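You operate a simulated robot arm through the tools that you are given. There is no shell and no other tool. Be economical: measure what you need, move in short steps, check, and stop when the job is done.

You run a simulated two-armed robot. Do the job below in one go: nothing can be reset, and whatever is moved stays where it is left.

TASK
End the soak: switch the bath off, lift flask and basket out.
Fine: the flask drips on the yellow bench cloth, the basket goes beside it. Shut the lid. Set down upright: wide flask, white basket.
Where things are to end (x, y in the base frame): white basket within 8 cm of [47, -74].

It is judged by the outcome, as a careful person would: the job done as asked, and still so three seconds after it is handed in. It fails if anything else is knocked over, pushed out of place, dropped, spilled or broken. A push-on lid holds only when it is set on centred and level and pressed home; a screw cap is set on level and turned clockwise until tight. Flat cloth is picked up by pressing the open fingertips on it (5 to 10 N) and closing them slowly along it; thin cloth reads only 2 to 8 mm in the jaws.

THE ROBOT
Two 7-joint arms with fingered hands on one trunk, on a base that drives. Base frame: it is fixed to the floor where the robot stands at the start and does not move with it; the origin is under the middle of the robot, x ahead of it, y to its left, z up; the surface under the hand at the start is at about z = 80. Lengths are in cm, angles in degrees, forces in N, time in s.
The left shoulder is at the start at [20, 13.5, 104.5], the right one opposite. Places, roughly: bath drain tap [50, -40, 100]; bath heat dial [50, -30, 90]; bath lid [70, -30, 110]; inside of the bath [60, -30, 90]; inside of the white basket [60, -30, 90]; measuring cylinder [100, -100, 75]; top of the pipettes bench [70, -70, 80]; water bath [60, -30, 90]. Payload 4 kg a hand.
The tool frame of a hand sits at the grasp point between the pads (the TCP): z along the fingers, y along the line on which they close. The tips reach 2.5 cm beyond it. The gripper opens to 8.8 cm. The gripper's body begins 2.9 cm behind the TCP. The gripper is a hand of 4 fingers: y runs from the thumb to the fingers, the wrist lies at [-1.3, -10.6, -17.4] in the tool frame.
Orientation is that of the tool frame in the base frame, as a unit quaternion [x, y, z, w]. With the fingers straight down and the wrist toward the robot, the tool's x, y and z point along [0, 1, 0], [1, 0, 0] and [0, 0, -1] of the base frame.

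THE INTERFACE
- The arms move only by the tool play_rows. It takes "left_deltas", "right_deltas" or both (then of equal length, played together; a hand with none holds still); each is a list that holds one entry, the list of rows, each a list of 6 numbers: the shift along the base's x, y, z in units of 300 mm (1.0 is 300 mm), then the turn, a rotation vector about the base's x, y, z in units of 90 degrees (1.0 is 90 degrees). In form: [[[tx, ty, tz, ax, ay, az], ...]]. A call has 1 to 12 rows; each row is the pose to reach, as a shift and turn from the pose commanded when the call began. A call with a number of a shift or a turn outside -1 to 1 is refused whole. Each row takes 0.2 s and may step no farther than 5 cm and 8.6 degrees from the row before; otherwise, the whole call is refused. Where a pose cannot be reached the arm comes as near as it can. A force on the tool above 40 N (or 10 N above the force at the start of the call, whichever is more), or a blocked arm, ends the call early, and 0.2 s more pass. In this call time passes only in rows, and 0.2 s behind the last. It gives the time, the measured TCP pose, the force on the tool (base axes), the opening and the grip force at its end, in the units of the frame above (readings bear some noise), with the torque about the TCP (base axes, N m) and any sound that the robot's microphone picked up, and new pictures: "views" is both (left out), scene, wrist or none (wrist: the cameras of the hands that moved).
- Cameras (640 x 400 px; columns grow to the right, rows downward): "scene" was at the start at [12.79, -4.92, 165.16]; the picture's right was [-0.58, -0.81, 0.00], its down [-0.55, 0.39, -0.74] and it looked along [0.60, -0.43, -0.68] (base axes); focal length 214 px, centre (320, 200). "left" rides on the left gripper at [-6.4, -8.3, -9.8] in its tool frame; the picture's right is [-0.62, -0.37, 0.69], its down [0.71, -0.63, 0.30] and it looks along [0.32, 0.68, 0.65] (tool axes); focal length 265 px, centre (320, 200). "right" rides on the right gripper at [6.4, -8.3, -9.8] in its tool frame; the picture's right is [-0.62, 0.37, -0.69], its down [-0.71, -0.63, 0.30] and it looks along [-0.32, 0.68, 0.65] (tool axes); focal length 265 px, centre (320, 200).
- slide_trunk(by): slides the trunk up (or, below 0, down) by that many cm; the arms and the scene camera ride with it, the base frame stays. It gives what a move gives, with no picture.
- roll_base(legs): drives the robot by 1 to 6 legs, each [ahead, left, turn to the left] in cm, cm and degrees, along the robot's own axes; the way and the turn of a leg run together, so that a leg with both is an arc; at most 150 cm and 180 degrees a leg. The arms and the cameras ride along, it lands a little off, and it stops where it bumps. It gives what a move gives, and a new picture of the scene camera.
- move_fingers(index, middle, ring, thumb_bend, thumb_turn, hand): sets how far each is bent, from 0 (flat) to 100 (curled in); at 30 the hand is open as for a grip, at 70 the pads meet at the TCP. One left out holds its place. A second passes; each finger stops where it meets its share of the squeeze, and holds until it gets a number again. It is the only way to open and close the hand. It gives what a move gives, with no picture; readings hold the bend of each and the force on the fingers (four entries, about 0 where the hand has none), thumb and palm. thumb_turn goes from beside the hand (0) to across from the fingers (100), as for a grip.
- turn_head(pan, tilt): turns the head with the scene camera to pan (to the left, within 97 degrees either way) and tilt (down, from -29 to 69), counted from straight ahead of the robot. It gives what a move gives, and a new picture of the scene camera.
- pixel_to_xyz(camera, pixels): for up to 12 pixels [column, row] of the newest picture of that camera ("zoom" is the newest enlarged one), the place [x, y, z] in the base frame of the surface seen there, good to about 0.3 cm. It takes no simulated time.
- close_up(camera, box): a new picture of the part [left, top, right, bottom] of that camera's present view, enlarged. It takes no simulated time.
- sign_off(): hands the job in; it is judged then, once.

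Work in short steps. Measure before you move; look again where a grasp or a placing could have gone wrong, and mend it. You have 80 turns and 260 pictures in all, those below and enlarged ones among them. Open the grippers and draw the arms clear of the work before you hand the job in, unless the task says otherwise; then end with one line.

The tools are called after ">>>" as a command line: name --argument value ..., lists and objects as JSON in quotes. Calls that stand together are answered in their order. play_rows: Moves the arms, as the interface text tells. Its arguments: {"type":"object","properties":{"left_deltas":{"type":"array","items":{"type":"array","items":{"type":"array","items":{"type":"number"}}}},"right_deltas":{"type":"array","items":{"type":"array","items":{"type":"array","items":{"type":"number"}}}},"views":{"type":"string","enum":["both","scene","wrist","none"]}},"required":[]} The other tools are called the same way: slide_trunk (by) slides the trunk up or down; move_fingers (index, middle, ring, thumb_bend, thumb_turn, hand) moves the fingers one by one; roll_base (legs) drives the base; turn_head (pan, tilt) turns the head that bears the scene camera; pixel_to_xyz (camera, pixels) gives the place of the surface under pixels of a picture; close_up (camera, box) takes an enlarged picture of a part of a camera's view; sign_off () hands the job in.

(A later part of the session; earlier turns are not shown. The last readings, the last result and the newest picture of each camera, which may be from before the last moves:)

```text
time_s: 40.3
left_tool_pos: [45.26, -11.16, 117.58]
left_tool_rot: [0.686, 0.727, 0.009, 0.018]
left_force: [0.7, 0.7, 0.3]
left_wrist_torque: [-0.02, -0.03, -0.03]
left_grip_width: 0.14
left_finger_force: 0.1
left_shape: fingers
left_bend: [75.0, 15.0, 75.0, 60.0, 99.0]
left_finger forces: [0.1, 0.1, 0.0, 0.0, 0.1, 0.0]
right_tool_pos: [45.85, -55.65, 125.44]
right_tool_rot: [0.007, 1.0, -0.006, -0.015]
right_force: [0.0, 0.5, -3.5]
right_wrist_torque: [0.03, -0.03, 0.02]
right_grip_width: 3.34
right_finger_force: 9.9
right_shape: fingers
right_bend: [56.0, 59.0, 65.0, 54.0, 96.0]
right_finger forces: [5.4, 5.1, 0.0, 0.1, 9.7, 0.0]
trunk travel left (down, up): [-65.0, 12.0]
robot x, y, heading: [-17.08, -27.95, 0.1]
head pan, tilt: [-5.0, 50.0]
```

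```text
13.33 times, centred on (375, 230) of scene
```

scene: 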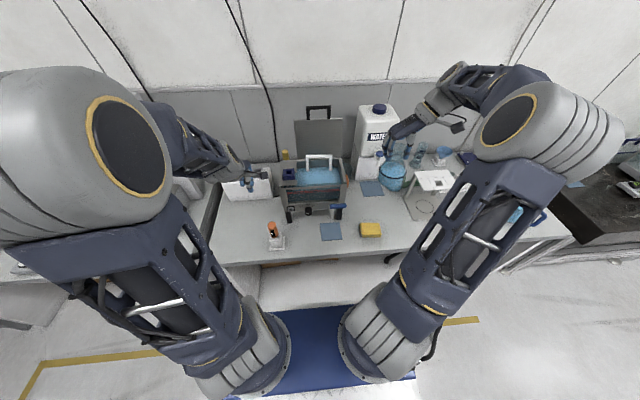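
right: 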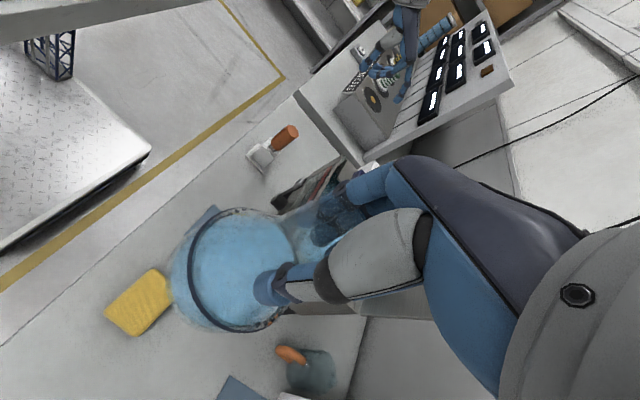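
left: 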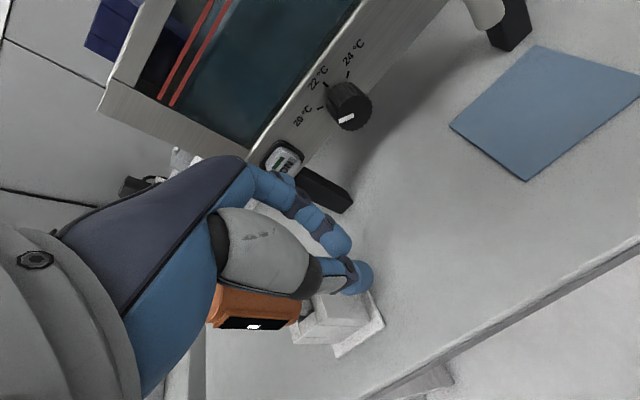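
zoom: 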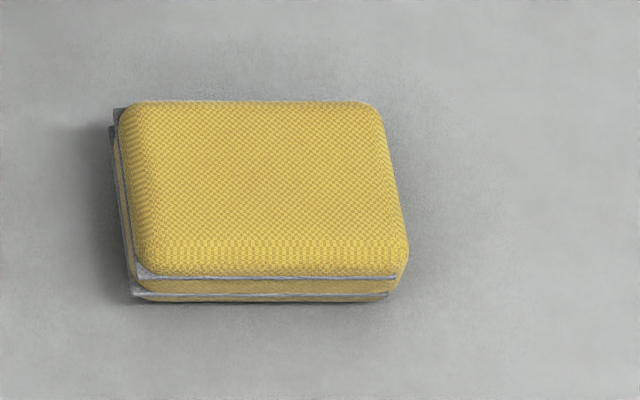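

Folded cloth centre is (46,-55.6), top z 83.3. Lower the flask to about 1 cm above it.

>>> play_rows --right_deltas '[[[0.01, 0.007, -0.13, 0, 0, 0], [0.01, 0.007, -0.26, 0, 0, 0], [0.01, 0.007, -0.39, 0, 0, 0], [0.01, 0.007, -0.52, 0, 0, 0], [0.01, 0.007, -0.65, 0, 0, 0], [0.01, 0.007, -0.78, 0, 0, 0], [0.01, 0.007, -0.9, 0, 0, 0], [0.01, 0.007, -0.99, 0, 0, 0]]]' --views "scene"

>>> close_up --camera "scene" --box '[335, 170, 415, 250]'

```text
time_s: 42.1
left_tool_pos: [45.12, -11.23, 117.65]
left_tool_rot: [0.687, 0.727, 0.008, 0.018]
left_force: [0.0, 0.1, 0.1]
left_wrist_torque: [0.0, -0.02, 0.0]
left_grip_width: 0.16
left_finger_force: 0.0
left_shape: fingers
left_bend: [75.0, 15.0, 75.0, 60.0, 99.0]
left_finger forces: [0.0, 0.0, 0.0, 0.1, 0.0, 0.1]
right_tool_pos: [46.26, -55.36, 95.29]
right_tool_rot: [0.008, 1.0, -0.006, -0.015]
right_force: [0.0, 0.3, -3.8]
right_wrist_torque: [0.0, -0.04, -0.05]
right_grip_width: 3.31
right_finger_force: 10.1
right_shape: fingers
right_bend: [56.0, 59.0, 65.0, 54.0, 96.0]
right_finger forces: [5.3, 4.7, 0.1, 0.0, 9.4, 0.0]
trunk travel left (down, up): [-65.0, 12.0]
robot x, y, heading: [-16.85, -27.78, 0.0]
head pan, tilt: [-5.0, 50.0]
```

scene: 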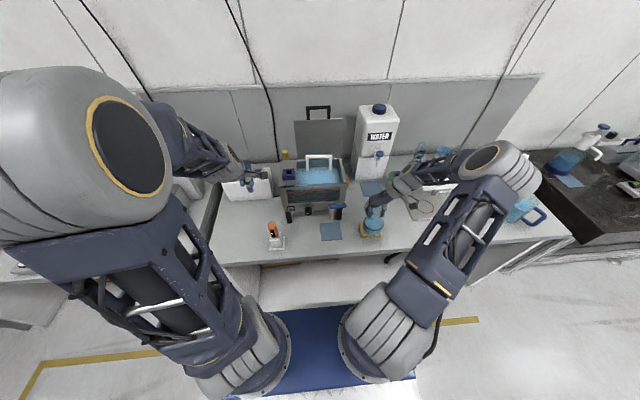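

```text
5.00 times, centred on (375, 210) of scene
```

zoom: 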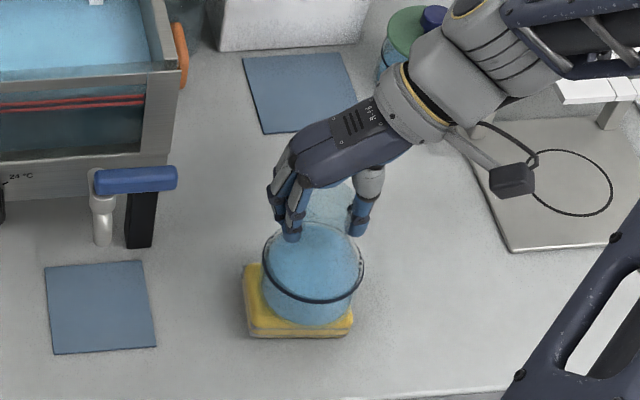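

Flask sits slightly right of the pad centre; shift 0.7 cm left and lower in small steps to contact.

>>> play_rows --right_deltas '[[[0, 0.023, 0, 0, 0, 0], [0, 0.023, -0.013, 0, 0, 0], [0, 0.023, -0.026, 0, 0, 0], [0, 0.023, -0.036, 0, 0, 0]]]' --views "none"

>>> close_up --camera "scene" --box '[335, 170, 415, 250]'

```text
time_s: 43.1
left_tool_pos: [45.17, -11.1, 117.68]
left_tool_rot: [0.686, 0.727, 0.008, 0.018]
left_force: [-0.1, -0.4, -0.1]
left_wrist_torque: [-0.02, -0.02, 0.0]
left_grip_width: 0.16
left_finger_force: 0.0
left_shape: fingers
left_bend: [75.0, 15.0, 75.0, 60.0, 99.0]
left_finger forces: [0.0, 0.1, 0.0, 0.0, 0.0, 0.0]
right_tool_pos: [46.32, -54.74, 94.59]
right_tool_rot: [0.008, 1.0, -0.005, -0.014]
right_force: [-4.2, -5.8, 24.1]
right_wrist_torque: [0.13, 0.02, -0.02]
right_grip_width: 3.32
right_finger_force: 15.5
right_shape: fingers
right_bend: [57.0, 59.0, 65.0, 55.0, 95.0]
right_finger forces: [7.6, 7.1, 0.0, 0.0, 17.0, 0.0]
trunk travel left (down, up): [-65.0, 12.0]
robot x, y, heading: [-16.74, -27.83, -0.2]
head pan, tilt: [-5.0, 50.0]
```

```text
5.00 times, centred on (375, 210) of scene
```

zoom: 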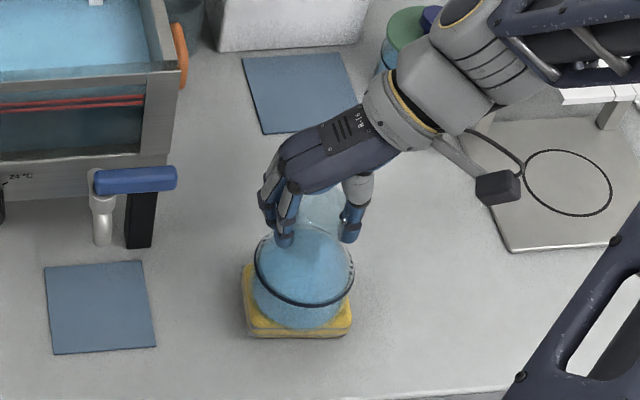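

Contact made (24 N). Ease up 0.3 cm, then open.

>>> play_rows --right_deltas '[[[0, 0, 0.011, 0, 0, 0]]]' --views "none"

>>> close_up --camera "scene" --box '[335, 170, 415, 250]'

```text
time_s: 43.5
left_tool_pos: [45.15, -11.09, 117.66]
left_tool_rot: [0.686, 0.727, 0.008, 0.018]
left_force: [-0.4, 0.2, -0.6]
left_wrist_torque: [0.03, -0.03, -0.03]
left_grip_width: 0.13
left_finger_force: 0.1
left_shape: fingers
left_bend: [75.0, 15.0, 75.0, 60.0, 99.0]
left_finger forces: [0.1, 0.1, 0.1, 0.1, 0.0, 0.0]
right_tool_pos: [46.32, -54.81, 94.63]
right_tool_rot: [0.007, 1.0, -0.004, -0.015]
right_force: [0.6, -2.8, 11.3]
right_wrist_torque: [0.17, -0.05, -0.03]
right_grip_width: 3.3
right_finger_force: 13.1
right_shape: fingers
right_bend: [57.0, 59.0, 65.0, 55.0, 96.0]
right_finger forces: [6.7, 6.3, 0.0, 0.0, 12.9, 0.1]
trunk travel left (down, up): [-65.0, 12.0]
robot x, y, heading: [-16.71, -28.02, 0.0]
head pan, tilt: [-5.0, 50.0]
```

```text
5.00 times, centred on (375, 210) of scene
```

zoom: 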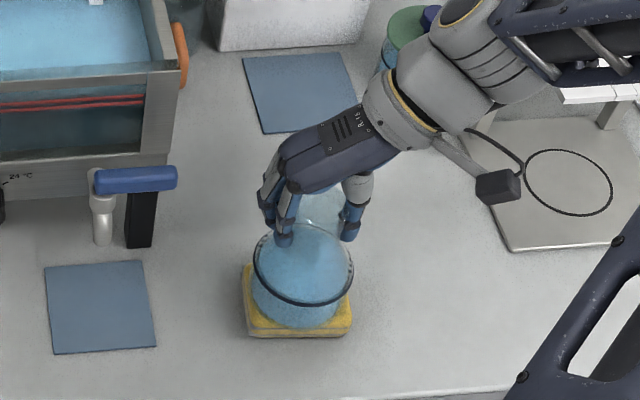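

Ease a bit more, then open gently.

>>> play_rows --right_deltas '[[[0, 0, 0.008, 0, 0, 0]]]' --views "none"

>>> move_fingers --hand "right" --index 48 --middle 48 --ring 48 --thumb_bend 46

>>> move_fingers --hand "right" --index 30 --middle 30 --ring 30 --thumb_bend 30

>>> close_up --camera "scene" --box '[335, 170, 415, 250]'

```text
time_s: 43.9
left_tool_pos: [45.2, -11.15, 117.66]
left_tool_rot: [0.686, 0.727, 0.008, 0.018]
left_force: [0.7, 0.4, 0.5]
left_wrist_torque: [0.01, 0.0, 0.0]
left_grip_width: 0.13
left_finger_force: 0.2
left_shape: fingers
left_bend: [75.0, 15.0, 75.0, 60.0, 99.0]
left_finger forces: [0.1, 0.1, 0.0, 0.0, 0.1, 0.1]
right_tool_pos: [46.24, -54.58, 94.8]
right_tool_rot: [0.008, 1.0, -0.005, -0.016]
right_force: [0.8, -1.7, 1.1]
right_wrist_torque: [0.01, -0.06, 0.0]
right_grip_width: 3.3
right_finger_force: 10.6
right_shape: fingers
right_bend: [57.0, 59.0, 65.0, 55.0, 96.0]
right_finger forces: [5.5, 4.7, 0.0, 0.0, 10.3, 0.0]
trunk travel left (down, up): [-65.0, 12.0]
robot x, y, heading: [-16.81, -27.9, -0.2]
head pan, tilt: [-5.0, 50.0]
```

```text
time_s: 44.9
left_tool_pos: [45.27, -11.22, 117.62]
left_tool_rot: [0.686, 0.727, 0.008, 0.018]
left_force: [0.1, 0.1, -0.9]
left_wrist_torque: [0.0, 0.04, 0.0]
left_grip_width: 0.17
left_finger_force: 0.2
left_shape: fingers
left_bend: [75.0, 15.0, 75.0, 60.0, 99.0]
left_finger forces: [0.0, 0.0, 0.1, 0.0, 0.0, 0.1]
right_tool_pos: [46.42, -54.62, 94.96]
right_tool_rot: [0.007, 1.0, -0.005, -0.015]
right_force: [-0.1, -1.0, -0.6]
right_wrist_torque: [0.02, -0.01, -0.04]
right_grip_width: 4.83
right_finger_force: 0.5
right_shape: fingers
right_bend: [48.0, 48.0, 48.0, 46.0, 97.0]
right_finger forces: [0.1, 0.0, 0.0, 0.0, 0.6, 0.0]
trunk travel left (down, up): [-65.0, 12.0]
robot x, y, heading: [-16.61, -27.86, 0.0]
head pan, tilt: [-5.0, 50.0]
```

```text
time_s: 45.9
left_tool_pos: [45.19, -11.17, 117.69]
left_tool_rot: [0.687, 0.727, 0.008, 0.018]
left_force: [-0.5, -1.1, -0.1]
left_wrist_torque: [0.0, 0.03, 0.0]
left_grip_width: 0.13
left_finger_force: 0.0
left_shape: fingers
left_bend: [75.0, 15.0, 75.0, 60.0, 99.0]
left_finger forces: [0.0, 0.0, 0.0, 0.0, 0.0, 0.1]
right_tool_pos: [46.29, -54.71, 94.94]
right_tool_rot: [0.008, 1.0, -0.005, -0.015]
right_force: [-0.1, -0.5, 0.7]
right_wrist_torque: [0.02, 0.01, 0.0]
right_grip_width: 8.44
right_finger_force: 0.0
right_shape: fingers
right_bend: [30.0, 30.0, 30.0, 30.0, 97.0]
right_finger forces: [0.1, 0.1, 0.0, 0.1, 0.1, 0.1]
trunk travel left (down, up): [-65.0, 12.0]
robot x, y, heading: [-16.44, -27.89, -0.4]
head pan, tilt: [-5.0, 50.0]
```

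```text
5.00 times, centred on (375, 210) of scene
```

zoom: 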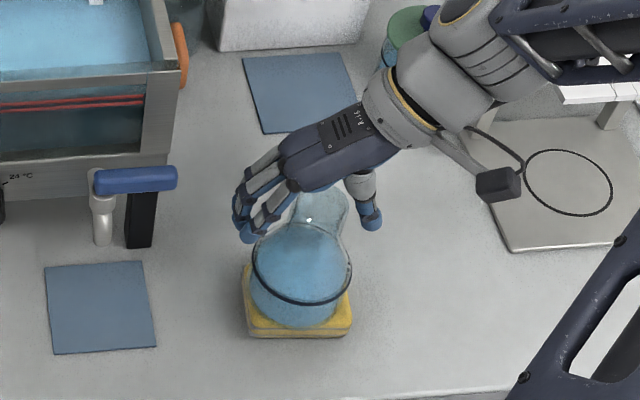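

Flask stands on the cloth, hand free. Raise the right hand straight up and look.

>>> play_rows --right_deltas '[[[0, 0, 0.1, 0, 0, 0], [0, 0, 0.25, 0, 0, 0], [0, 0, 0.4, 0, 0, 0], [0, 0, 0.55, 0, 0, 0], [0, 0, 0.7, 0, 0, 0], [0, 0, 0.85, 0, 0, 0], [0, 0, 1.0, 0, 0, 0]]]' --views "both"

>>> close_up --camera "scene" --box '[280, 140, 400, 250]'

>>> close_up --camera "scene" --box '[295, 145, 350, 195]'

```text
time_s: 47.5
left_tool_pos: [45.22, -11.15, 117.56]
left_tool_rot: [0.687, 0.727, 0.008, 0.019]
left_force: [0.0, 0.6, 0.2]
left_wrist_torque: [-0.02, 0.02, 0.01]
left_grip_width: 0.14
left_finger_force: 0.0
left_shape: fingers
left_bend: [75.0, 15.0, 75.0, 60.0, 99.0]
left_finger forces: [0.0, 0.0, 0.1, 0.1, 0.0, 0.1]
right_tool_pos: [46.32, -54.56, 125.12]
right_tool_rot: [0.008, 1.0, -0.005, -0.015]
right_force: [0.4, -0.8, -0.4]
right_wrist_torque: [-0.01, 0.01, 0.01]
right_grip_width: 8.45
right_finger_force: 0.1
right_shape: fingers
right_bend: [30.0, 30.0, 30.0, 30.0, 97.0]
right_finger forces: [0.0, 0.1, 0.1, 0.0, 0.0, 0.0]
trunk travel left (down, up): [-65.0, 12.0]
robot x, y, heading: [-16.78, -27.79, -0.2]
head pan, tilt: [-5.0, 50.0]
```

scene: 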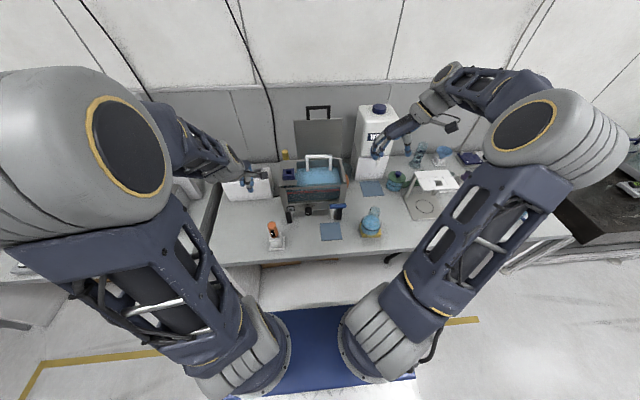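
right: 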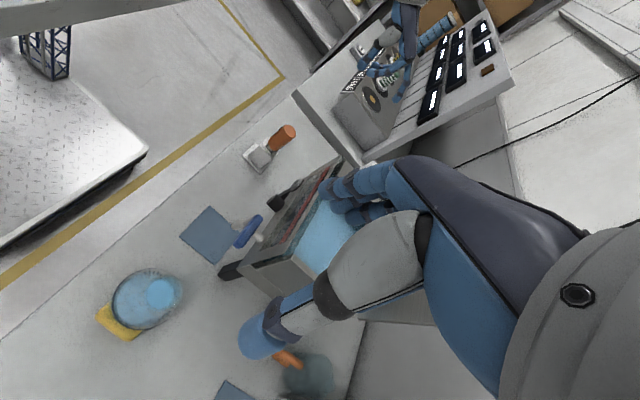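

```text
3.64 times, centred on (340, 195) of scene
```

zoom: 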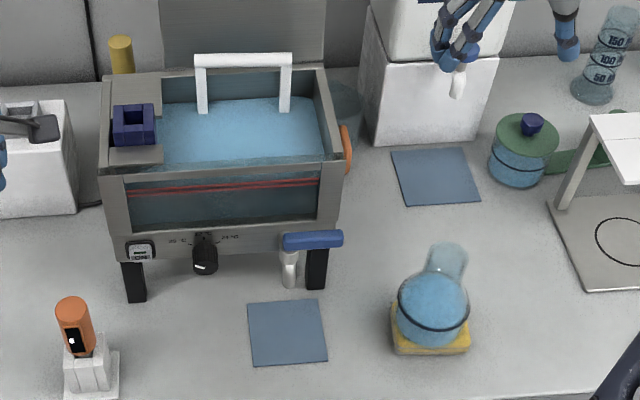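

```text
8.00 times, centred on (322, 170) of scene
```

zoom: 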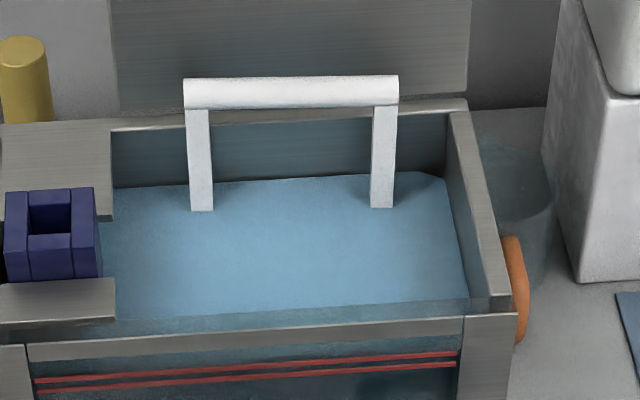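

Flask is on the cloth. The handle bar (x 66.8, y −29…−40, z ≈108) is close to the open lid, so I'll grip it with the hand tilted 30° forward. First drive back 8 cm and turn the right hand back to wrist-toward-robot.

>>> roll_base --legs '[[-8, 0, 0]]'

>>> play_rows --right_deltas '[[[0.03, 0.05, 0, 0, 0, -0.083], [0.07, 0.1, 0, 0, 0, -0.167], [0.1, 0.15, 0, 0, 0, -0.25], [0.13, 0.2, 0, 0, 0, -0.333], [0.17, 0.25, 0, 0, 0, -0.417], [0.2, 0.3, 0, 0, 0, -0.5], [0.23, 0.35, 0, 0, 0, -0.583], [0.27, 0.4, 0, 0, 0, -0.667], [0.3, 0.45, 0, 0, 0, -0.75], [0.34, 0.5, 0, 0, 0, -0.833], [0.37, 0.58, 0, 0, 0, -0.917], [0.4, 0.66, 0, 0, 0, -1.0]]]' --views "both"

```text
time_s: 48.5
left_tool_pos: [37.11, -11.13, 117.68]
left_tool_rot: [0.686, 0.728, 0.007, 0.018]
left_force: [-0.9, 0.1, 0.0]
left_wrist_torque: [0.01, 0.02, 0.02]
left_grip_width: 0.13
left_finger_force: 0.0
left_shape: fingers
left_bend: [75.0, 15.0, 75.0, 60.0, 99.0]
left_finger forces: [0.0, 0.1, 0.0, 0.0, 0.0, 0.1]
right_tool_pos: [38.46, -54.6, 124.95]
right_tool_rot: [0.009, 1.0, -0.005, -0.015]
right_force: [0.9, 0.1, 0.6]
right_wrist_torque: [0.03, 0.03, 0.01]
right_grip_width: 8.44
right_finger_force: 0.2
right_shape: fingers
right_bend: [30.0, 30.0, 30.0, 30.0, 97.0]
right_finger forces: [0.1, 0.0, 0.0, 0.0, 0.1, 0.0]
trunk travel left (down, up): [-65.0, 12.0]
robot x, y, heading: [-24.61, -27.79, -0.1]
head pan, tilt: [-5.0, 50.0]
```

scene: 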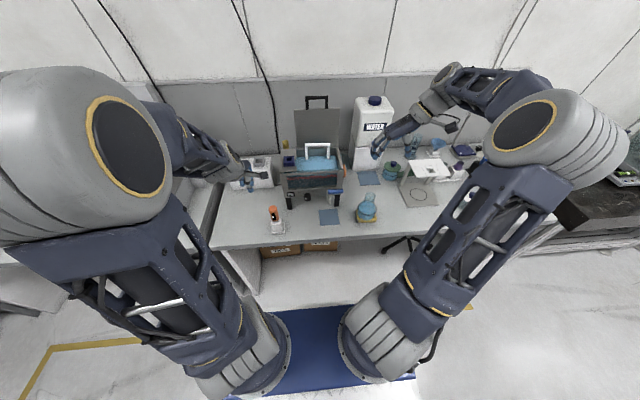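

```text
time_s: 51.1
left_tool_pos: [37.16, -11.15, 117.62]
left_tool_rot: [0.686, 0.727, 0.009, 0.018]
left_force: [-0.6, -0.3, 0.1]
left_wrist_torque: [-0.01, -0.01, 0.0]
left_grip_width: 0.14
left_finger_force: 0.0
left_shape: fingers
left_bend: [75.0, 15.0, 75.0, 60.0, 99.0]
left_finger forces: [0.1, 0.0, 0.1, 0.0, 0.0, 0.1]
right_tool_pos: [50.4, -34.65, 125.12]
right_tool_rot: [0.714, 0.7, 0.006, -0.014]
right_force: [-0.8, -0.3, -0.1]
right_wrist_torque: [0.06, -0.03, 0.0]
right_grip_width: 8.41
right_finger_force: 0.1
right_shape: fingers
right_bend: [30.0, 30.0, 30.0, 30.0, 97.0]
right_finger forces: [0.0, 0.0, 0.0, 0.1, 0.0, 0.0]
trunk travel left (down, up): [-65.0, 12.0]
robot x, y, heading: [-24.9, -28.34, -0.3]
head pan, tilt: [-5.0, 50.0]
```

scene: 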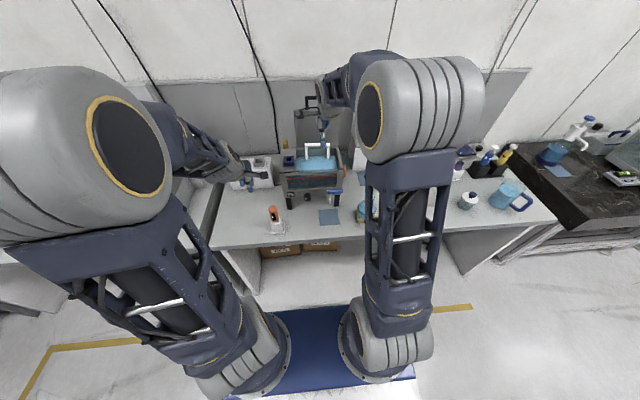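
right: 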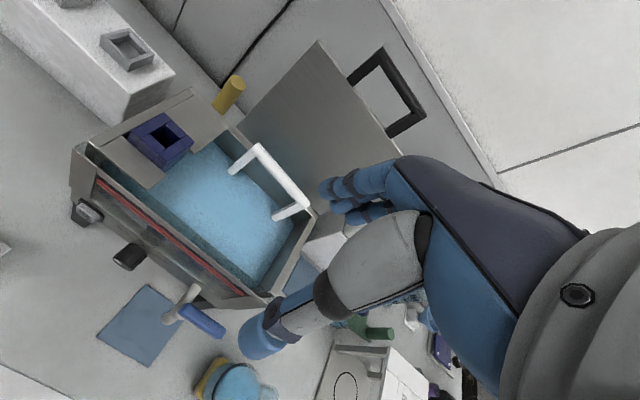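

Pre-shape the fingers (bend 46) and tilt 30° while moving to the pre-grasp point in front of and above the bar.

>>> move_fingers --hand "right" --index 46 --middle 46 --ring 46 --thumb_bend 42

>>> play_rows --right_deltas '[[[0.06, 0, 0, 0, -0.067, 0], [0.14, 0, -0.03, 0, -0.133, 0], [0.22, 0, -0.1, 0, -0.2, 0], [0.31, 0, -0.2, 0, -0.267, 0], [0.39, 0, -0.31, 0, -0.333, 0]]]' --views "both"

>>> close_up --camera "scene" --box '[275, 95, 375, 195]'

```text
time_s: 52.1
left_tool_pos: [37.16, -11.03, 117.66]
left_tool_rot: [0.686, 0.727, 0.007, 0.019]
left_force: [0.1, -0.1, -0.1]
left_wrist_torque: [0.02, 0.02, -0.01]
left_grip_width: 0.16
left_finger_force: 0.1
left_shape: fingers
left_bend: [75.0, 15.0, 75.0, 60.0, 99.0]
left_finger forces: [0.0, 0.0, 0.0, 0.0, 0.1, 0.1]
right_tool_pos: [50.53, -34.67, 124.97]
right_tool_rot: [0.712, 0.702, 0.007, -0.014]
right_force: [0.7, -0.6, 0.1]
right_wrist_torque: [-0.01, -0.03, 0.0]
right_grip_width: 5.52
right_finger_force: 0.1
right_shape: fingers
right_bend: [46.0, 46.0, 46.0, 42.0, 97.0]
right_finger forces: [0.0, 0.0, 0.0, 0.1, 0.1, 0.0]
trunk travel left (down, up): [-65.0, 12.0]
robot x, y, heading: [-24.77, -27.93, -0.1]
head pan, tilt: [-5.0, 50.0]
```

```text
time_s: 53.3
left_tool_pos: [37.05, -11.11, 117.56]
left_tool_rot: [0.686, 0.727, 0.008, 0.018]
left_force: [-0.6, -0.3, -1.1]
left_wrist_torque: [0.01, -0.03, 0.05]
left_grip_width: 0.13
left_finger_force: 0.1
left_shape: fingers
left_bend: [75.0, 15.0, 75.0, 60.0, 99.0]
left_finger forces: [0.1, 0.1, 0.0, 0.1, 0.0, 0.1]
right_tool_pos: [62.34, -34.86, 115.9]
right_tool_rot: [0.687, 0.68, 0.191, 0.169]
right_force: [0.3, -0.1, -0.2]
right_wrist_torque: [0.01, -0.01, 0.01]
right_grip_width: 5.51
right_finger_force: 0.0
right_shape: fingers
right_bend: [46.0, 46.0, 46.0, 42.0, 97.0]
right_finger forces: [0.1, 0.0, 0.0, 0.0, 0.0, 0.0]
trunk travel left (down, up): [-65.0, 12.0]
robot x, y, heading: [-24.94, -27.79, -0.0]
head pan, tilt: [-5.0, 50.0]
```

scene: 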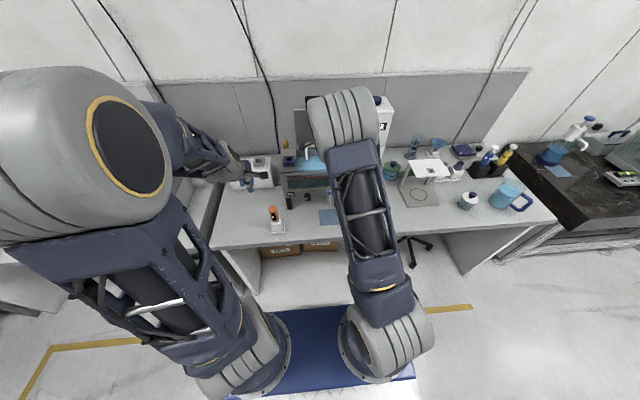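
right: 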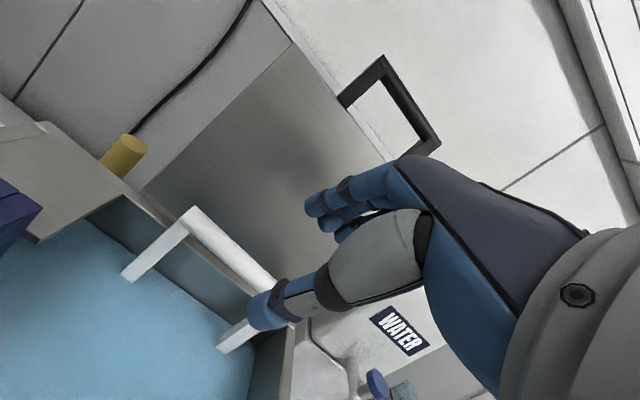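

```text
4.00 times, centred on (325, 145) of scene
```

zoom: 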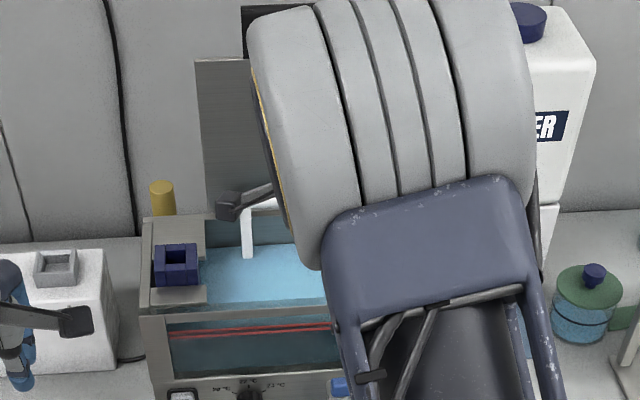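

Bar centre projects where expected (≈237,258); it lies 9 cm along the tool axis. Narrow the fingers a bit to clear the lid and advance in small steps.

>>> move_fingers --hand "right" --index 52 --middle 52 --ring 52

>>> play_rows --right_deltas '[[[0.037, 0.002, -0.065, 0, 0, 0], [0.074, 0.004, -0.13, 0, 0, 0], [0.1, 0.006, -0.182, 0, 0, 0], [0.125, 0.008, -0.222, 0, 0, 0], [0.14, 0.008, -0.255, 0, 0, 0]]]' --views "wrist"

```text
time_s: 54.3
left_tool_pos: [37.14, -11.08, 117.62]
left_tool_rot: [0.686, 0.728, 0.008, 0.018]
left_force: [-0.8, -0.4, -0.3]
left_wrist_torque: [-0.02, 0.01, -0.04]
left_grip_width: 0.14
left_finger_force: 0.0
left_shape: fingers
left_bend: [75.0, 15.0, 75.0, 60.0, 99.0]
left_finger forces: [0.0, 0.1, 0.0, 0.1, 0.1, 0.0]
right_tool_pos: [62.39, -34.77, 115.84]
right_tool_rot: [0.686, 0.682, 0.192, 0.167]
right_force: [0.4, -0.2, -0.1]
right_wrist_torque: [0.0, 0.01, -0.02]
right_grip_width: 4.88
right_finger_force: 0.0
right_shape: fingers
right_bend: [52.0, 52.0, 52.0, 42.0, 97.0]
right_finger forces: [0.0, 0.0, 0.0, 0.0, 0.1, 0.0]
trunk travel left (down, up): [-65.0, 12.0]
robot x, y, heading: [-25.04, -27.81, -0.1]
head pan, tilt: [-5.0, 50.0]
```

```text
time_s: 55.5
left_tool_pos: [37.2, -11.1, 117.65]
left_tool_rot: [0.685, 0.728, 0.008, 0.018]
left_force: [-0.4, -0.9, 0.4]
left_wrist_torque: [0.0, 0.05, 0.01]
left_grip_width: 0.15
left_finger_force: 0.0
left_shape: fingers
left_bend: [75.0, 15.0, 75.0, 60.0, 99.0]
left_finger forces: [0.0, 0.0, 0.0, 0.0, 0.0, 0.1]
right_tool_pos: [66.34, -34.54, 108.21]
right_tool_rot: [0.686, 0.682, 0.19, 0.168]
right_force: [-0.1, 0.4, -0.6]
right_wrist_torque: [0.0, -0.01, 0.01]
right_grip_width: 4.84
right_finger_force: 0.1
right_shape: fingers
right_bend: [52.0, 52.0, 52.0, 42.0, 97.0]
right_finger forces: [0.0, 0.0, 0.0, 0.1, 0.1, 0.0]
trunk travel left (down, up): [-65.0, 12.0]
robot x, y, heading: [-25.01, -27.85, -0.1]
head pan, tilt: [-5.0, 50.0]
```

right: 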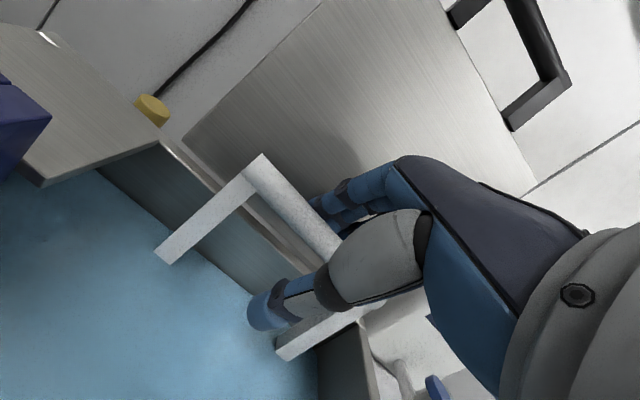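

Bar lies between fingers and thumb, no contact. Close firmly.

>>> move_fingers --hand "right" --index 80 --middle 80 --ring 80 --thumb_bend 75

>>> close_up --camera "right" --box '[120, 120, 440, 400]'

```text
time_s: 56.5
left_tool_pos: [37.13, -11.13, 117.64]
left_tool_rot: [0.686, 0.728, 0.008, 0.018]
left_force: [0.4, -0.1, 0.0]
left_wrist_torque: [-0.01, 0.03, 0.0]
left_grip_width: 0.14
left_finger_force: 0.1
left_shape: fingers
left_bend: [75.0, 15.0, 75.0, 60.0, 99.0]
left_finger forces: [0.0, 0.1, 0.0, 0.1, 0.0, 0.1]
right_tool_pos: [66.41, -34.69, 108.17]
right_tool_rot: [0.686, 0.682, 0.19, 0.167]
right_force: [0.2, -0.5, -0.7]
right_wrist_torque: [0.02, -0.01, 0.01]
right_grip_width: 0.01
right_finger_force: 1.1
right_shape: fingers
right_bend: [79.0, 80.0, 80.0, 69.0, 97.0]
right_finger forces: [0.0, 0.0, 1.0, 0.0, 0.8, 0.0]
trunk travel left (down, up): [-65.0, 12.0]
robot x, y, heading: [-24.44, -28.12, -0.2]
head pan, tilt: [-5.0, 50.0]
```

```text
1.43 times, centred on (280, 260) of right
```

zoom: 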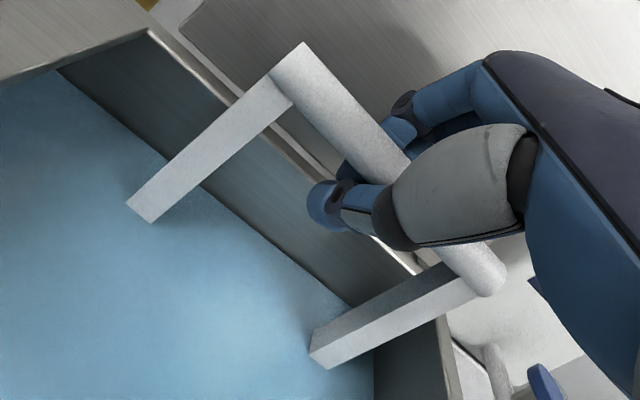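

The bar is caged by the curled fingers and thumb. Lift slowly 4 cm and look.

>>> play_rows --right_deltas '[[[0, 0, 0.03, 0, 0, 0], [0, 0, 0.06, 0, 0, 0], [0, 0, 0.1, 0, 0, 0], [0, 0, 0.14, 0, 0, 0]]]' --views "wrist"

>>> close_up --camera "scene" --box '[275, 95, 375, 195]'

```text
time_s: 57.5
left_tool_pos: [37.25, -11.04, 117.67]
left_tool_rot: [0.686, 0.728, 0.008, 0.018]
left_force: [-0.3, 1.1, 0.3]
left_wrist_torque: [-0.02, 0.04, -0.02]
left_grip_width: 0.12
left_finger_force: 0.2
left_shape: fingers
left_bend: [75.0, 15.0, 75.0, 60.0, 99.0]
left_finger forces: [0.0, 0.1, 0.1, 0.1, 0.1, 0.0]
right_tool_pos: [66.36, -34.54, 112.27]
right_tool_rot: [0.687, 0.681, 0.19, 0.168]
right_force: [0.7, -0.9, -1.1]
right_wrist_torque: [0.03, -0.01, -0.01]
right_grip_width: 0.0
right_finger_force: 0.5
right_shape: fingers
right_bend: [79.0, 80.0, 80.0, 69.0, 97.0]
right_finger forces: [0.1, 0.0, 0.4, 0.1, 1.0, 0.0]
trunk travel left (down, up): [-65.0, 12.0]
robot x, y, heading: [-25.0, -27.84, -0.2]
head pan, tilt: [-5.0, 50.0]
```

right: 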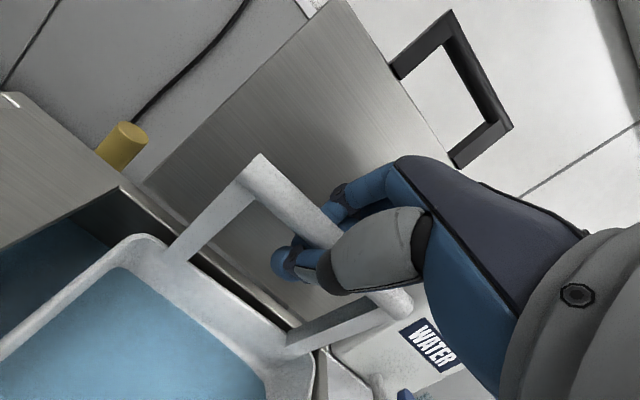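

```text
4.00 times, centred on (325, 145) of scene
```

zoom: 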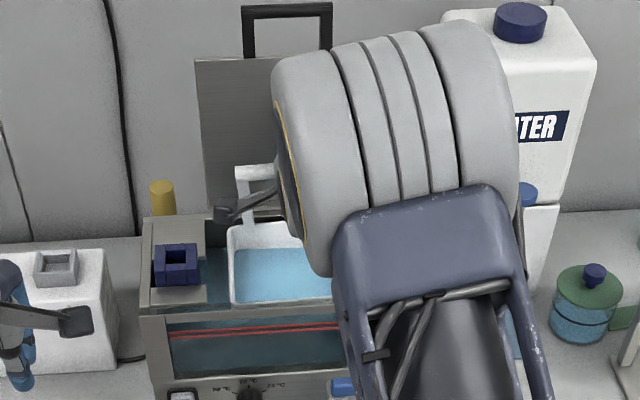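

The basket (open tray with a rear handle) is rising. Lift further 5 cm and check its tilt.

>>> play_rows --right_deltas '[[[0, 0, 0.04, 0, 0, 0], [0, 0, 0.08, 0, 0, 0], [-0.01, 0, 0.12, 0, 0, 0], [-0.02, 0, 0.16, 0, 0, 0]]]' --views "wrist"

>>> close_up --camera "scene" --box '[275, 95, 375, 195]'

>>> close_up --camera "left" --box '[0, 0, 640, 400]'

```text
time_s: 58.5
left_tool_pos: [37.15, -11.09, 117.56]
left_tool_rot: [0.686, 0.727, 0.008, 0.019]
left_force: [-0.9, 0.6, -0.8]
left_wrist_torque: [-0.02, -0.01, 0.04]
left_grip_width: 0.16
left_finger_force: 0.1
left_shape: fingers
left_bend: [75.0, 15.0, 75.0, 60.0, 99.0]
left_finger forces: [0.1, 0.1, 0.0, 0.0, 0.0, 0.0]
right_tool_pos: [65.74, -34.53, 117.06]
right_tool_rot: [0.687, 0.681, 0.19, 0.167]
right_force: [0.5, -0.5, -2.3]
right_wrist_torque: [0.02, -0.01, -0.03]
right_grip_width: 0.0
right_finger_force: 0.2
right_shape: fingers
right_bend: [79.0, 80.0, 80.0, 69.0, 97.0]
right_finger forces: [0.0, 0.1, 0.4, 0.1, 0.7, 0.0]
trunk travel left (down, up): [-65.0, 12.0]
robot x, y, heading: [-24.69, -28.04, -0.3]
head pan, tilt: [-5.0, 50.0]
```

right: 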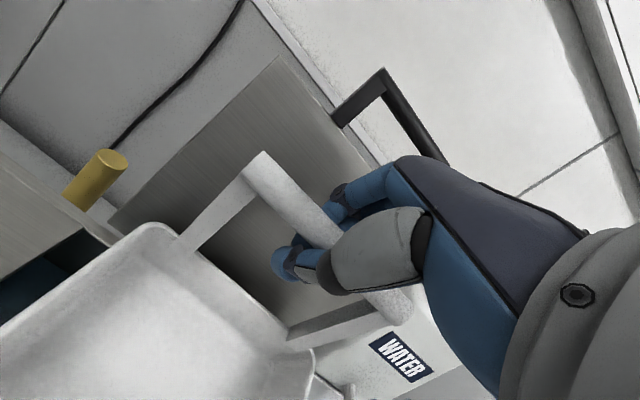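

```text
4.00 times, centred on (325, 145) of scene
```

zoom: 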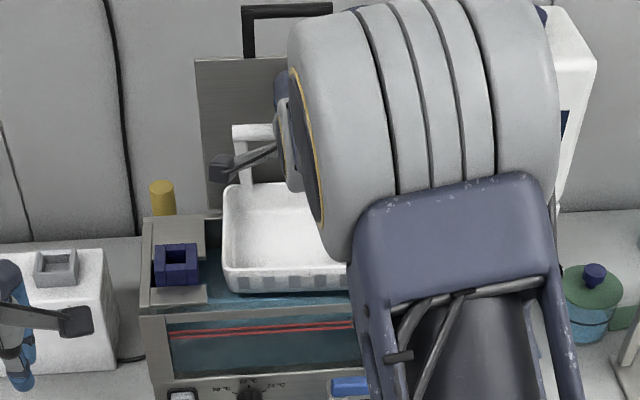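

```text
1.00 times, centred on (320, 200) of left (not enlarged: the box is as wide or as high as the picture)
```

zoom: 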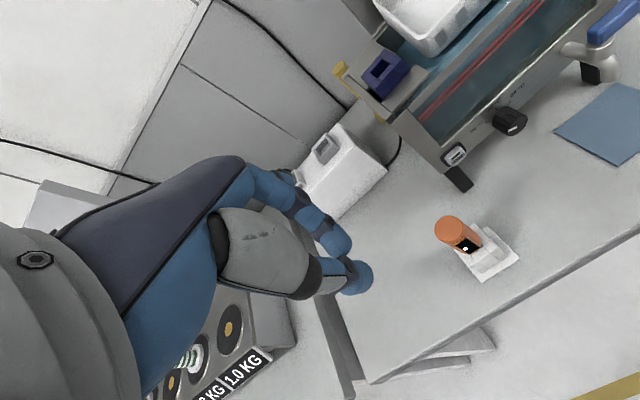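

Basket is drained and nearly level. Measure its bottom and rim.

>>> pixel_to_xyz --camera "scene" --pixels '[[316, 167], [304, 167], [316, 162], [302, 160], [303, 143], [316, 155], [330, 166], [310, 128]]'

>>> close_up --camera "scene" --box '[290, 120, 350, 180]'

```text
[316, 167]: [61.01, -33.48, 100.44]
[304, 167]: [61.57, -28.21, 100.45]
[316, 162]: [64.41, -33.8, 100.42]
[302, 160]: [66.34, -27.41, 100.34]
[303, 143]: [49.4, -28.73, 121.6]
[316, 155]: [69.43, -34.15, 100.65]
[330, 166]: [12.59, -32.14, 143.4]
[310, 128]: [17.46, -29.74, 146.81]
```

```text
6.67 times, centred on (320, 150) of scene
```

zoom: 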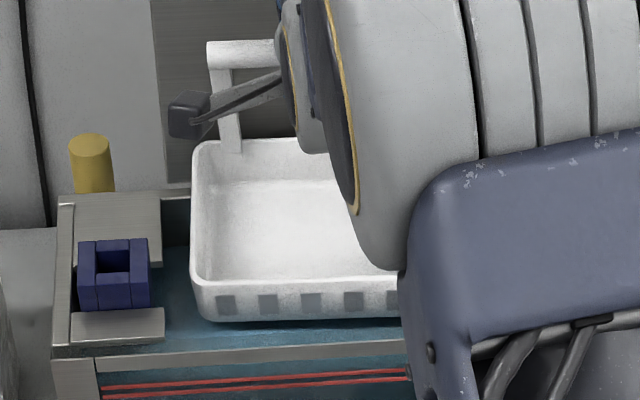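

>>> pixel_to_xyz --camera "zoom" --pixels '[[290, 318], [215, 315], [290, 284], [205, 275], [205, 150], [290, 145], [290, 250], [290, 190], [222, 50], [380, 312]]'

```text
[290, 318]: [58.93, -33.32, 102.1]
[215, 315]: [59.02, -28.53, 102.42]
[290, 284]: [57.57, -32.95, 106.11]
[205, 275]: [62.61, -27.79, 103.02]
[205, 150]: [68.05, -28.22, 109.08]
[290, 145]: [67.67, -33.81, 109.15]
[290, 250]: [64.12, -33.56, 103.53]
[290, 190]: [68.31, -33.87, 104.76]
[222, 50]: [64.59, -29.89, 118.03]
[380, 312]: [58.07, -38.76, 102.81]
```

Basket hangs tilted about 16° (front low), bottom z ≈102. Lift 9 cm more, then begin carrying it toward the right, gently.

>>> play_rows --right_deltas '[[[0, 0, 0.08, 0, 0, 0], [-0.01, 0, 0.16, 0, 0, 0], [-0.02, 0, 0.24, 0, 0, 0], [-0.04, -0.01, 0.31, 0, 0, 0], [-0.09, -0.07, 0.33, 0, 0, 0], [-0.15, -0.15, 0.33, 0, 0, 0], [-0.21, -0.24, 0.33, 0, 0, 0], [-0.27, -0.33, 0.33, 0, 0, 0], [-0.33, -0.42, 0.33, 0, 0, 0], [-0.39, -0.51, 0.33, 0, 0, 0], [-0.45, -0.6, 0.33, 0, 0, 0], [-0.5, -0.68, 0.33, 0, 0, 0]]]' --views "both"

```text
time_s: 61.1
left_tool_pos: [37.15, -10.95, 117.61]
left_tool_rot: [0.686, 0.728, 0.007, 0.017]
left_force: [0.2, 0.9, -0.6]
left_wrist_torque: [0.01, 0.01, 0.0]
left_grip_width: 0.14
left_finger_force: 0.1
left_shape: fingers
left_bend: [75.0, 15.0, 75.0, 60.0, 99.0]
left_finger forces: [0.0, 0.1, 0.0, 0.0, 0.0, 0.0]
right_tool_pos: [50.54, -54.89, 126.88]
right_tool_rot: [0.686, 0.682, 0.191, 0.167]
right_force: [0.4, -0.2, -1.1]
right_wrist_torque: [-0.03, -0.02, -0.01]
right_grip_width: 0.0
right_finger_force: 0.8
right_shape: fingers
right_bend: [79.0, 80.0, 80.0, 69.0, 97.0]
right_finger forces: [0.0, 0.6, 0.0, 0.1, 0.7, 0.1]
trunk travel left (down, up): [-65.0, 12.0]
robot x, y, heading: [-24.7, -28.04, 0.0]
head pan, tilt: [-5.0, 50.0]
```

scene: 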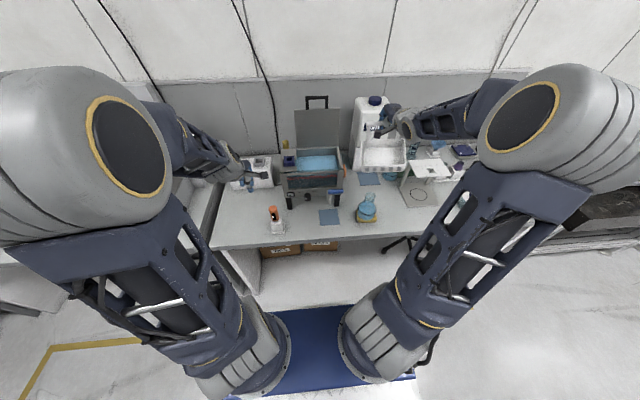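
right: 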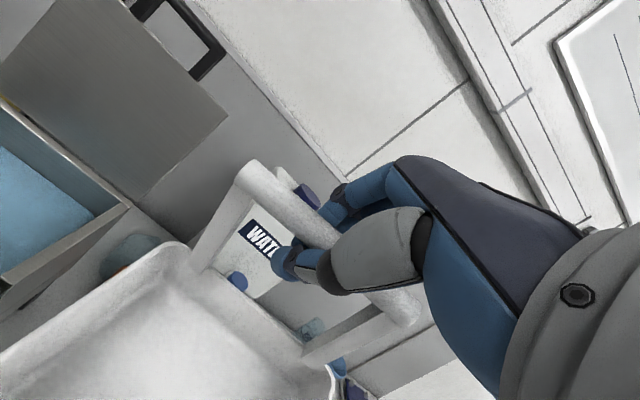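

Basket carried well. Measure basket, the stand's base plate and the bench front edge.

>>> close_up --camera "scene" --box '[330, 130, 460, 250]'

>>> pixel_to_xyz --camera "scene" --pixels '[[380, 236], [408, 206], [412, 206], [402, 185], [440, 203], [360, 146], [404, 146], [362, 163], [403, 163], [380, 172], [385, 225], [400, 225]]'

```text
3.33 times, centred on (395, 190) of scene
```

zoom: 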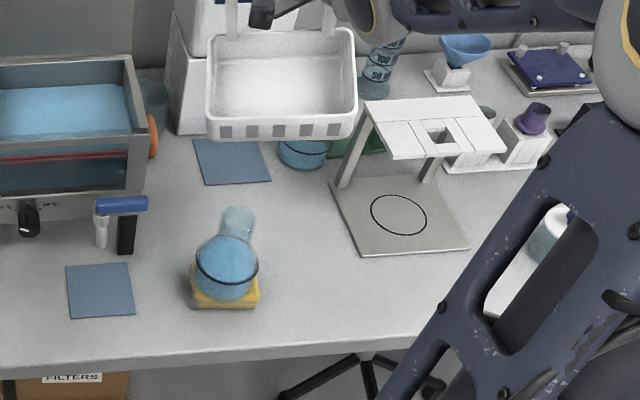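

```text
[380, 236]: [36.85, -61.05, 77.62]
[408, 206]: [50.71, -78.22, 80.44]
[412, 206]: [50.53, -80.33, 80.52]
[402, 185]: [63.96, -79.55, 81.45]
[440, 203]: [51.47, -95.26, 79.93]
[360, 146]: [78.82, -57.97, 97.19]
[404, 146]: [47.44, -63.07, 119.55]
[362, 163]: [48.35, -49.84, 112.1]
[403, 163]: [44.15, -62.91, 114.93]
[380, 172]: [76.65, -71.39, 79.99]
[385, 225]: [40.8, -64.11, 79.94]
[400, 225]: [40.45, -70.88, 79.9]
```

Front bench edge x ≈37, stand plate begins at (50.5,−78). I'll set the basket centred near (45,−70.5). Move over and lower to just above touch.

>>> play_rows --right_deltas '[[[-0.03, -0.1, 0, 0, 0, 0], [-0.06, -0.21, 0, 0, 0, 0], [-0.09, -0.32, 0, 0, 0, 0], [-0.12, -0.43, 0, 0, 0, 0], [-0.13, -0.52, -0.03, 0, 0, 0], [-0.13, -0.52, -0.16, 0, 0, 0], [-0.13, -0.52, -0.3, 0, 0, 0], [-0.13, -0.52, -0.44, 0, 0, 0], [-0.13, -0.52, -0.58, 0, 0, 0], [-0.13, -0.52, -0.72, 0, 0, 0], [-0.13, -0.52, -0.84, 0, 0, 0], [-0.13, -0.52, -0.93, 0, 0, 0]]]' --views "both"

>>> close_up --camera "scene" --box '[340, 150, 450, 250]'

```text
time_s: 63.7
left_tool_pos: [37.15, -11.09, 117.7]
left_tool_rot: [0.686, 0.728, 0.008, 0.019]
left_force: [-0.1, 0.2, -0.6]
left_wrist_torque: [-0.01, 0.03, 0.06]
left_grip_width: 0.12
left_finger_force: 0.1
left_shape: fingers
left_bend: [75.0, 15.0, 75.0, 60.0, 99.0]
left_finger forces: [0.0, 0.0, 0.0, 0.1, 0.0, 0.0]
right_tool_pos: [46.86, -70.55, 98.85]
right_tool_rot: [0.686, 0.682, 0.192, 0.167]
right_force: [0.4, -0.3, -0.3]
right_wrist_torque: [0.03, -0.01, -0.01]
right_grip_width: 0.0
right_finger_force: 0.6
right_shape: fingers
right_bend: [79.0, 80.0, 80.0, 69.0, 97.0]
right_finger forces: [0.0, 0.7, 0.2, 0.0, 0.5, 0.0]
trunk travel left (down, up): [-65.0, 12.0]
robot x, y, heading: [-24.66, -27.85, -0.1]
head pan, tilt: [-5.0, 50.0]
```

scene: 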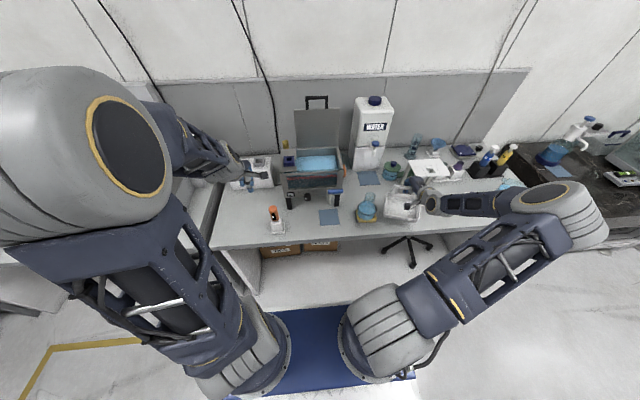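
right: 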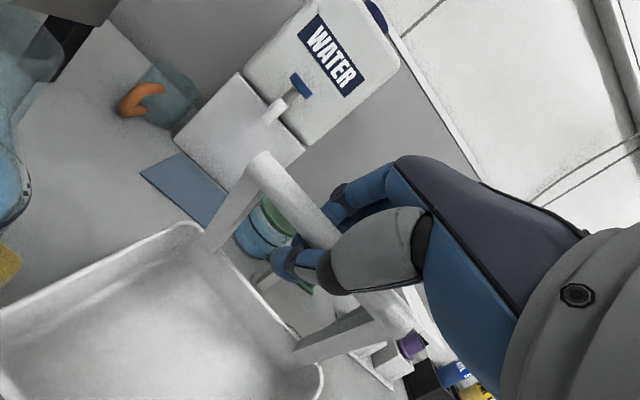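

```text
4.00 times, centred on (395, 200) of scene
```

zoom: 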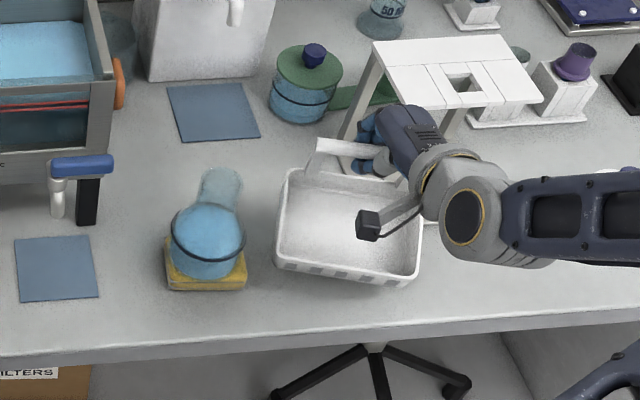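

Check the basket's bottom edge heights.

>>> pixel_to_xyz --camera "zoom" --pixels '[[278, 266], [340, 278], [405, 284], [280, 250], [340, 262], [412, 270], [285, 180], [345, 140], [320, 140], [340, 220], [400, 230], [350, 180]]'

```text
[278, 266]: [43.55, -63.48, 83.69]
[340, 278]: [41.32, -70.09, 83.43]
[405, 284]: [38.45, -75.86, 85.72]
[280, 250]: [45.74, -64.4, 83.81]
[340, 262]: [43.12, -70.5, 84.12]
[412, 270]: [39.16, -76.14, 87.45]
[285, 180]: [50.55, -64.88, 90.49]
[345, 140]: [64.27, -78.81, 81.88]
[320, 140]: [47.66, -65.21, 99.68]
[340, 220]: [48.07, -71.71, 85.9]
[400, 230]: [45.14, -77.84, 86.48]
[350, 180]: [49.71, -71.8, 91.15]
```

The basket has swung ~20° clockwise in the grip, with its right front corner near the bench edge. I shift 2 cm forward and yaw the hand +18° to square it.

>>> play_rows --right_deltas '[[[0.02, 0, 0, 0, 0, 0.06], [0.04, 0, 0, 0, 0, 0.12], [0.06, 0, 0, 0, 0, 0.18], [0.07, 0, 0, 0, 0, 0.22]]]' --views "none"

>>> close_up --camera "scene" --box '[340, 150, 450, 250]'

>>> pixel_to_xyz --camera "zoom" --pixels '[[278, 266], [340, 275], [405, 280], [415, 250], [285, 180], [320, 140], [340, 220]]'

```text
time_s: 64.7
left_tool_pos: [37.21, -11.17, 117.63]
left_tool_rot: [0.686, 0.728, 0.008, 0.019]
left_force: [-0.5, 0.3, -0.3]
left_wrist_torque: [-0.03, 0.0, 0.03]
left_grip_width: 0.12
left_finger_force: 0.0
left_shape: fingers
left_bend: [75.0, 15.0, 75.0, 60.0, 99.0]
left_finger forces: [0.1, 0.0, 0.0, 0.0, 0.1, 0.0]
right_tool_pos: [48.86, -70.51, 99.09]
right_tool_rot: [0.559, 0.789, 0.217, 0.131]
right_force: [1.2, 0.7, -0.9]
right_wrist_torque: [-0.02, 0.0, -0.03]
right_grip_width: 0.01
right_finger_force: 0.4
right_shape: fingers
right_bend: [79.0, 80.0, 80.0, 69.0, 97.0]
right_finger forces: [0.0, 0.7, 0.3, 0.0, 0.4, 0.0]
trunk travel left (down, up): [-65.0, 12.0]
robot x, y, heading: [-24.66, -28.19, -0.2]
head pan, tilt: [-5.0, 50.0]
```

```text
4.00 times, centred on (395, 200) of scene
```

zoom: 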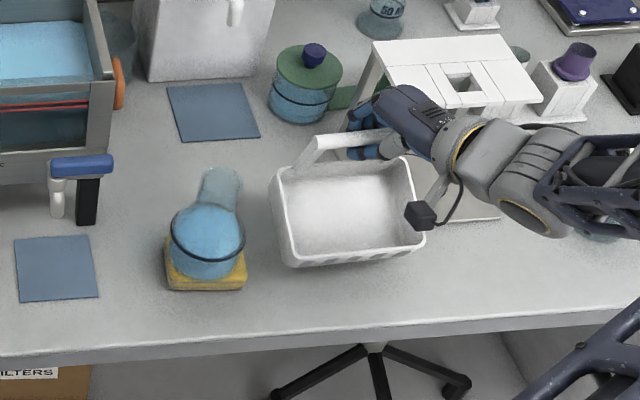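

```text
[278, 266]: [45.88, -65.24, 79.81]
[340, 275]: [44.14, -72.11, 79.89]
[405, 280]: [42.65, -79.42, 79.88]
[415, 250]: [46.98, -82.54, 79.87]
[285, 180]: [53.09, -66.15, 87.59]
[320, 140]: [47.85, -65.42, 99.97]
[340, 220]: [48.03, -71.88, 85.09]
```

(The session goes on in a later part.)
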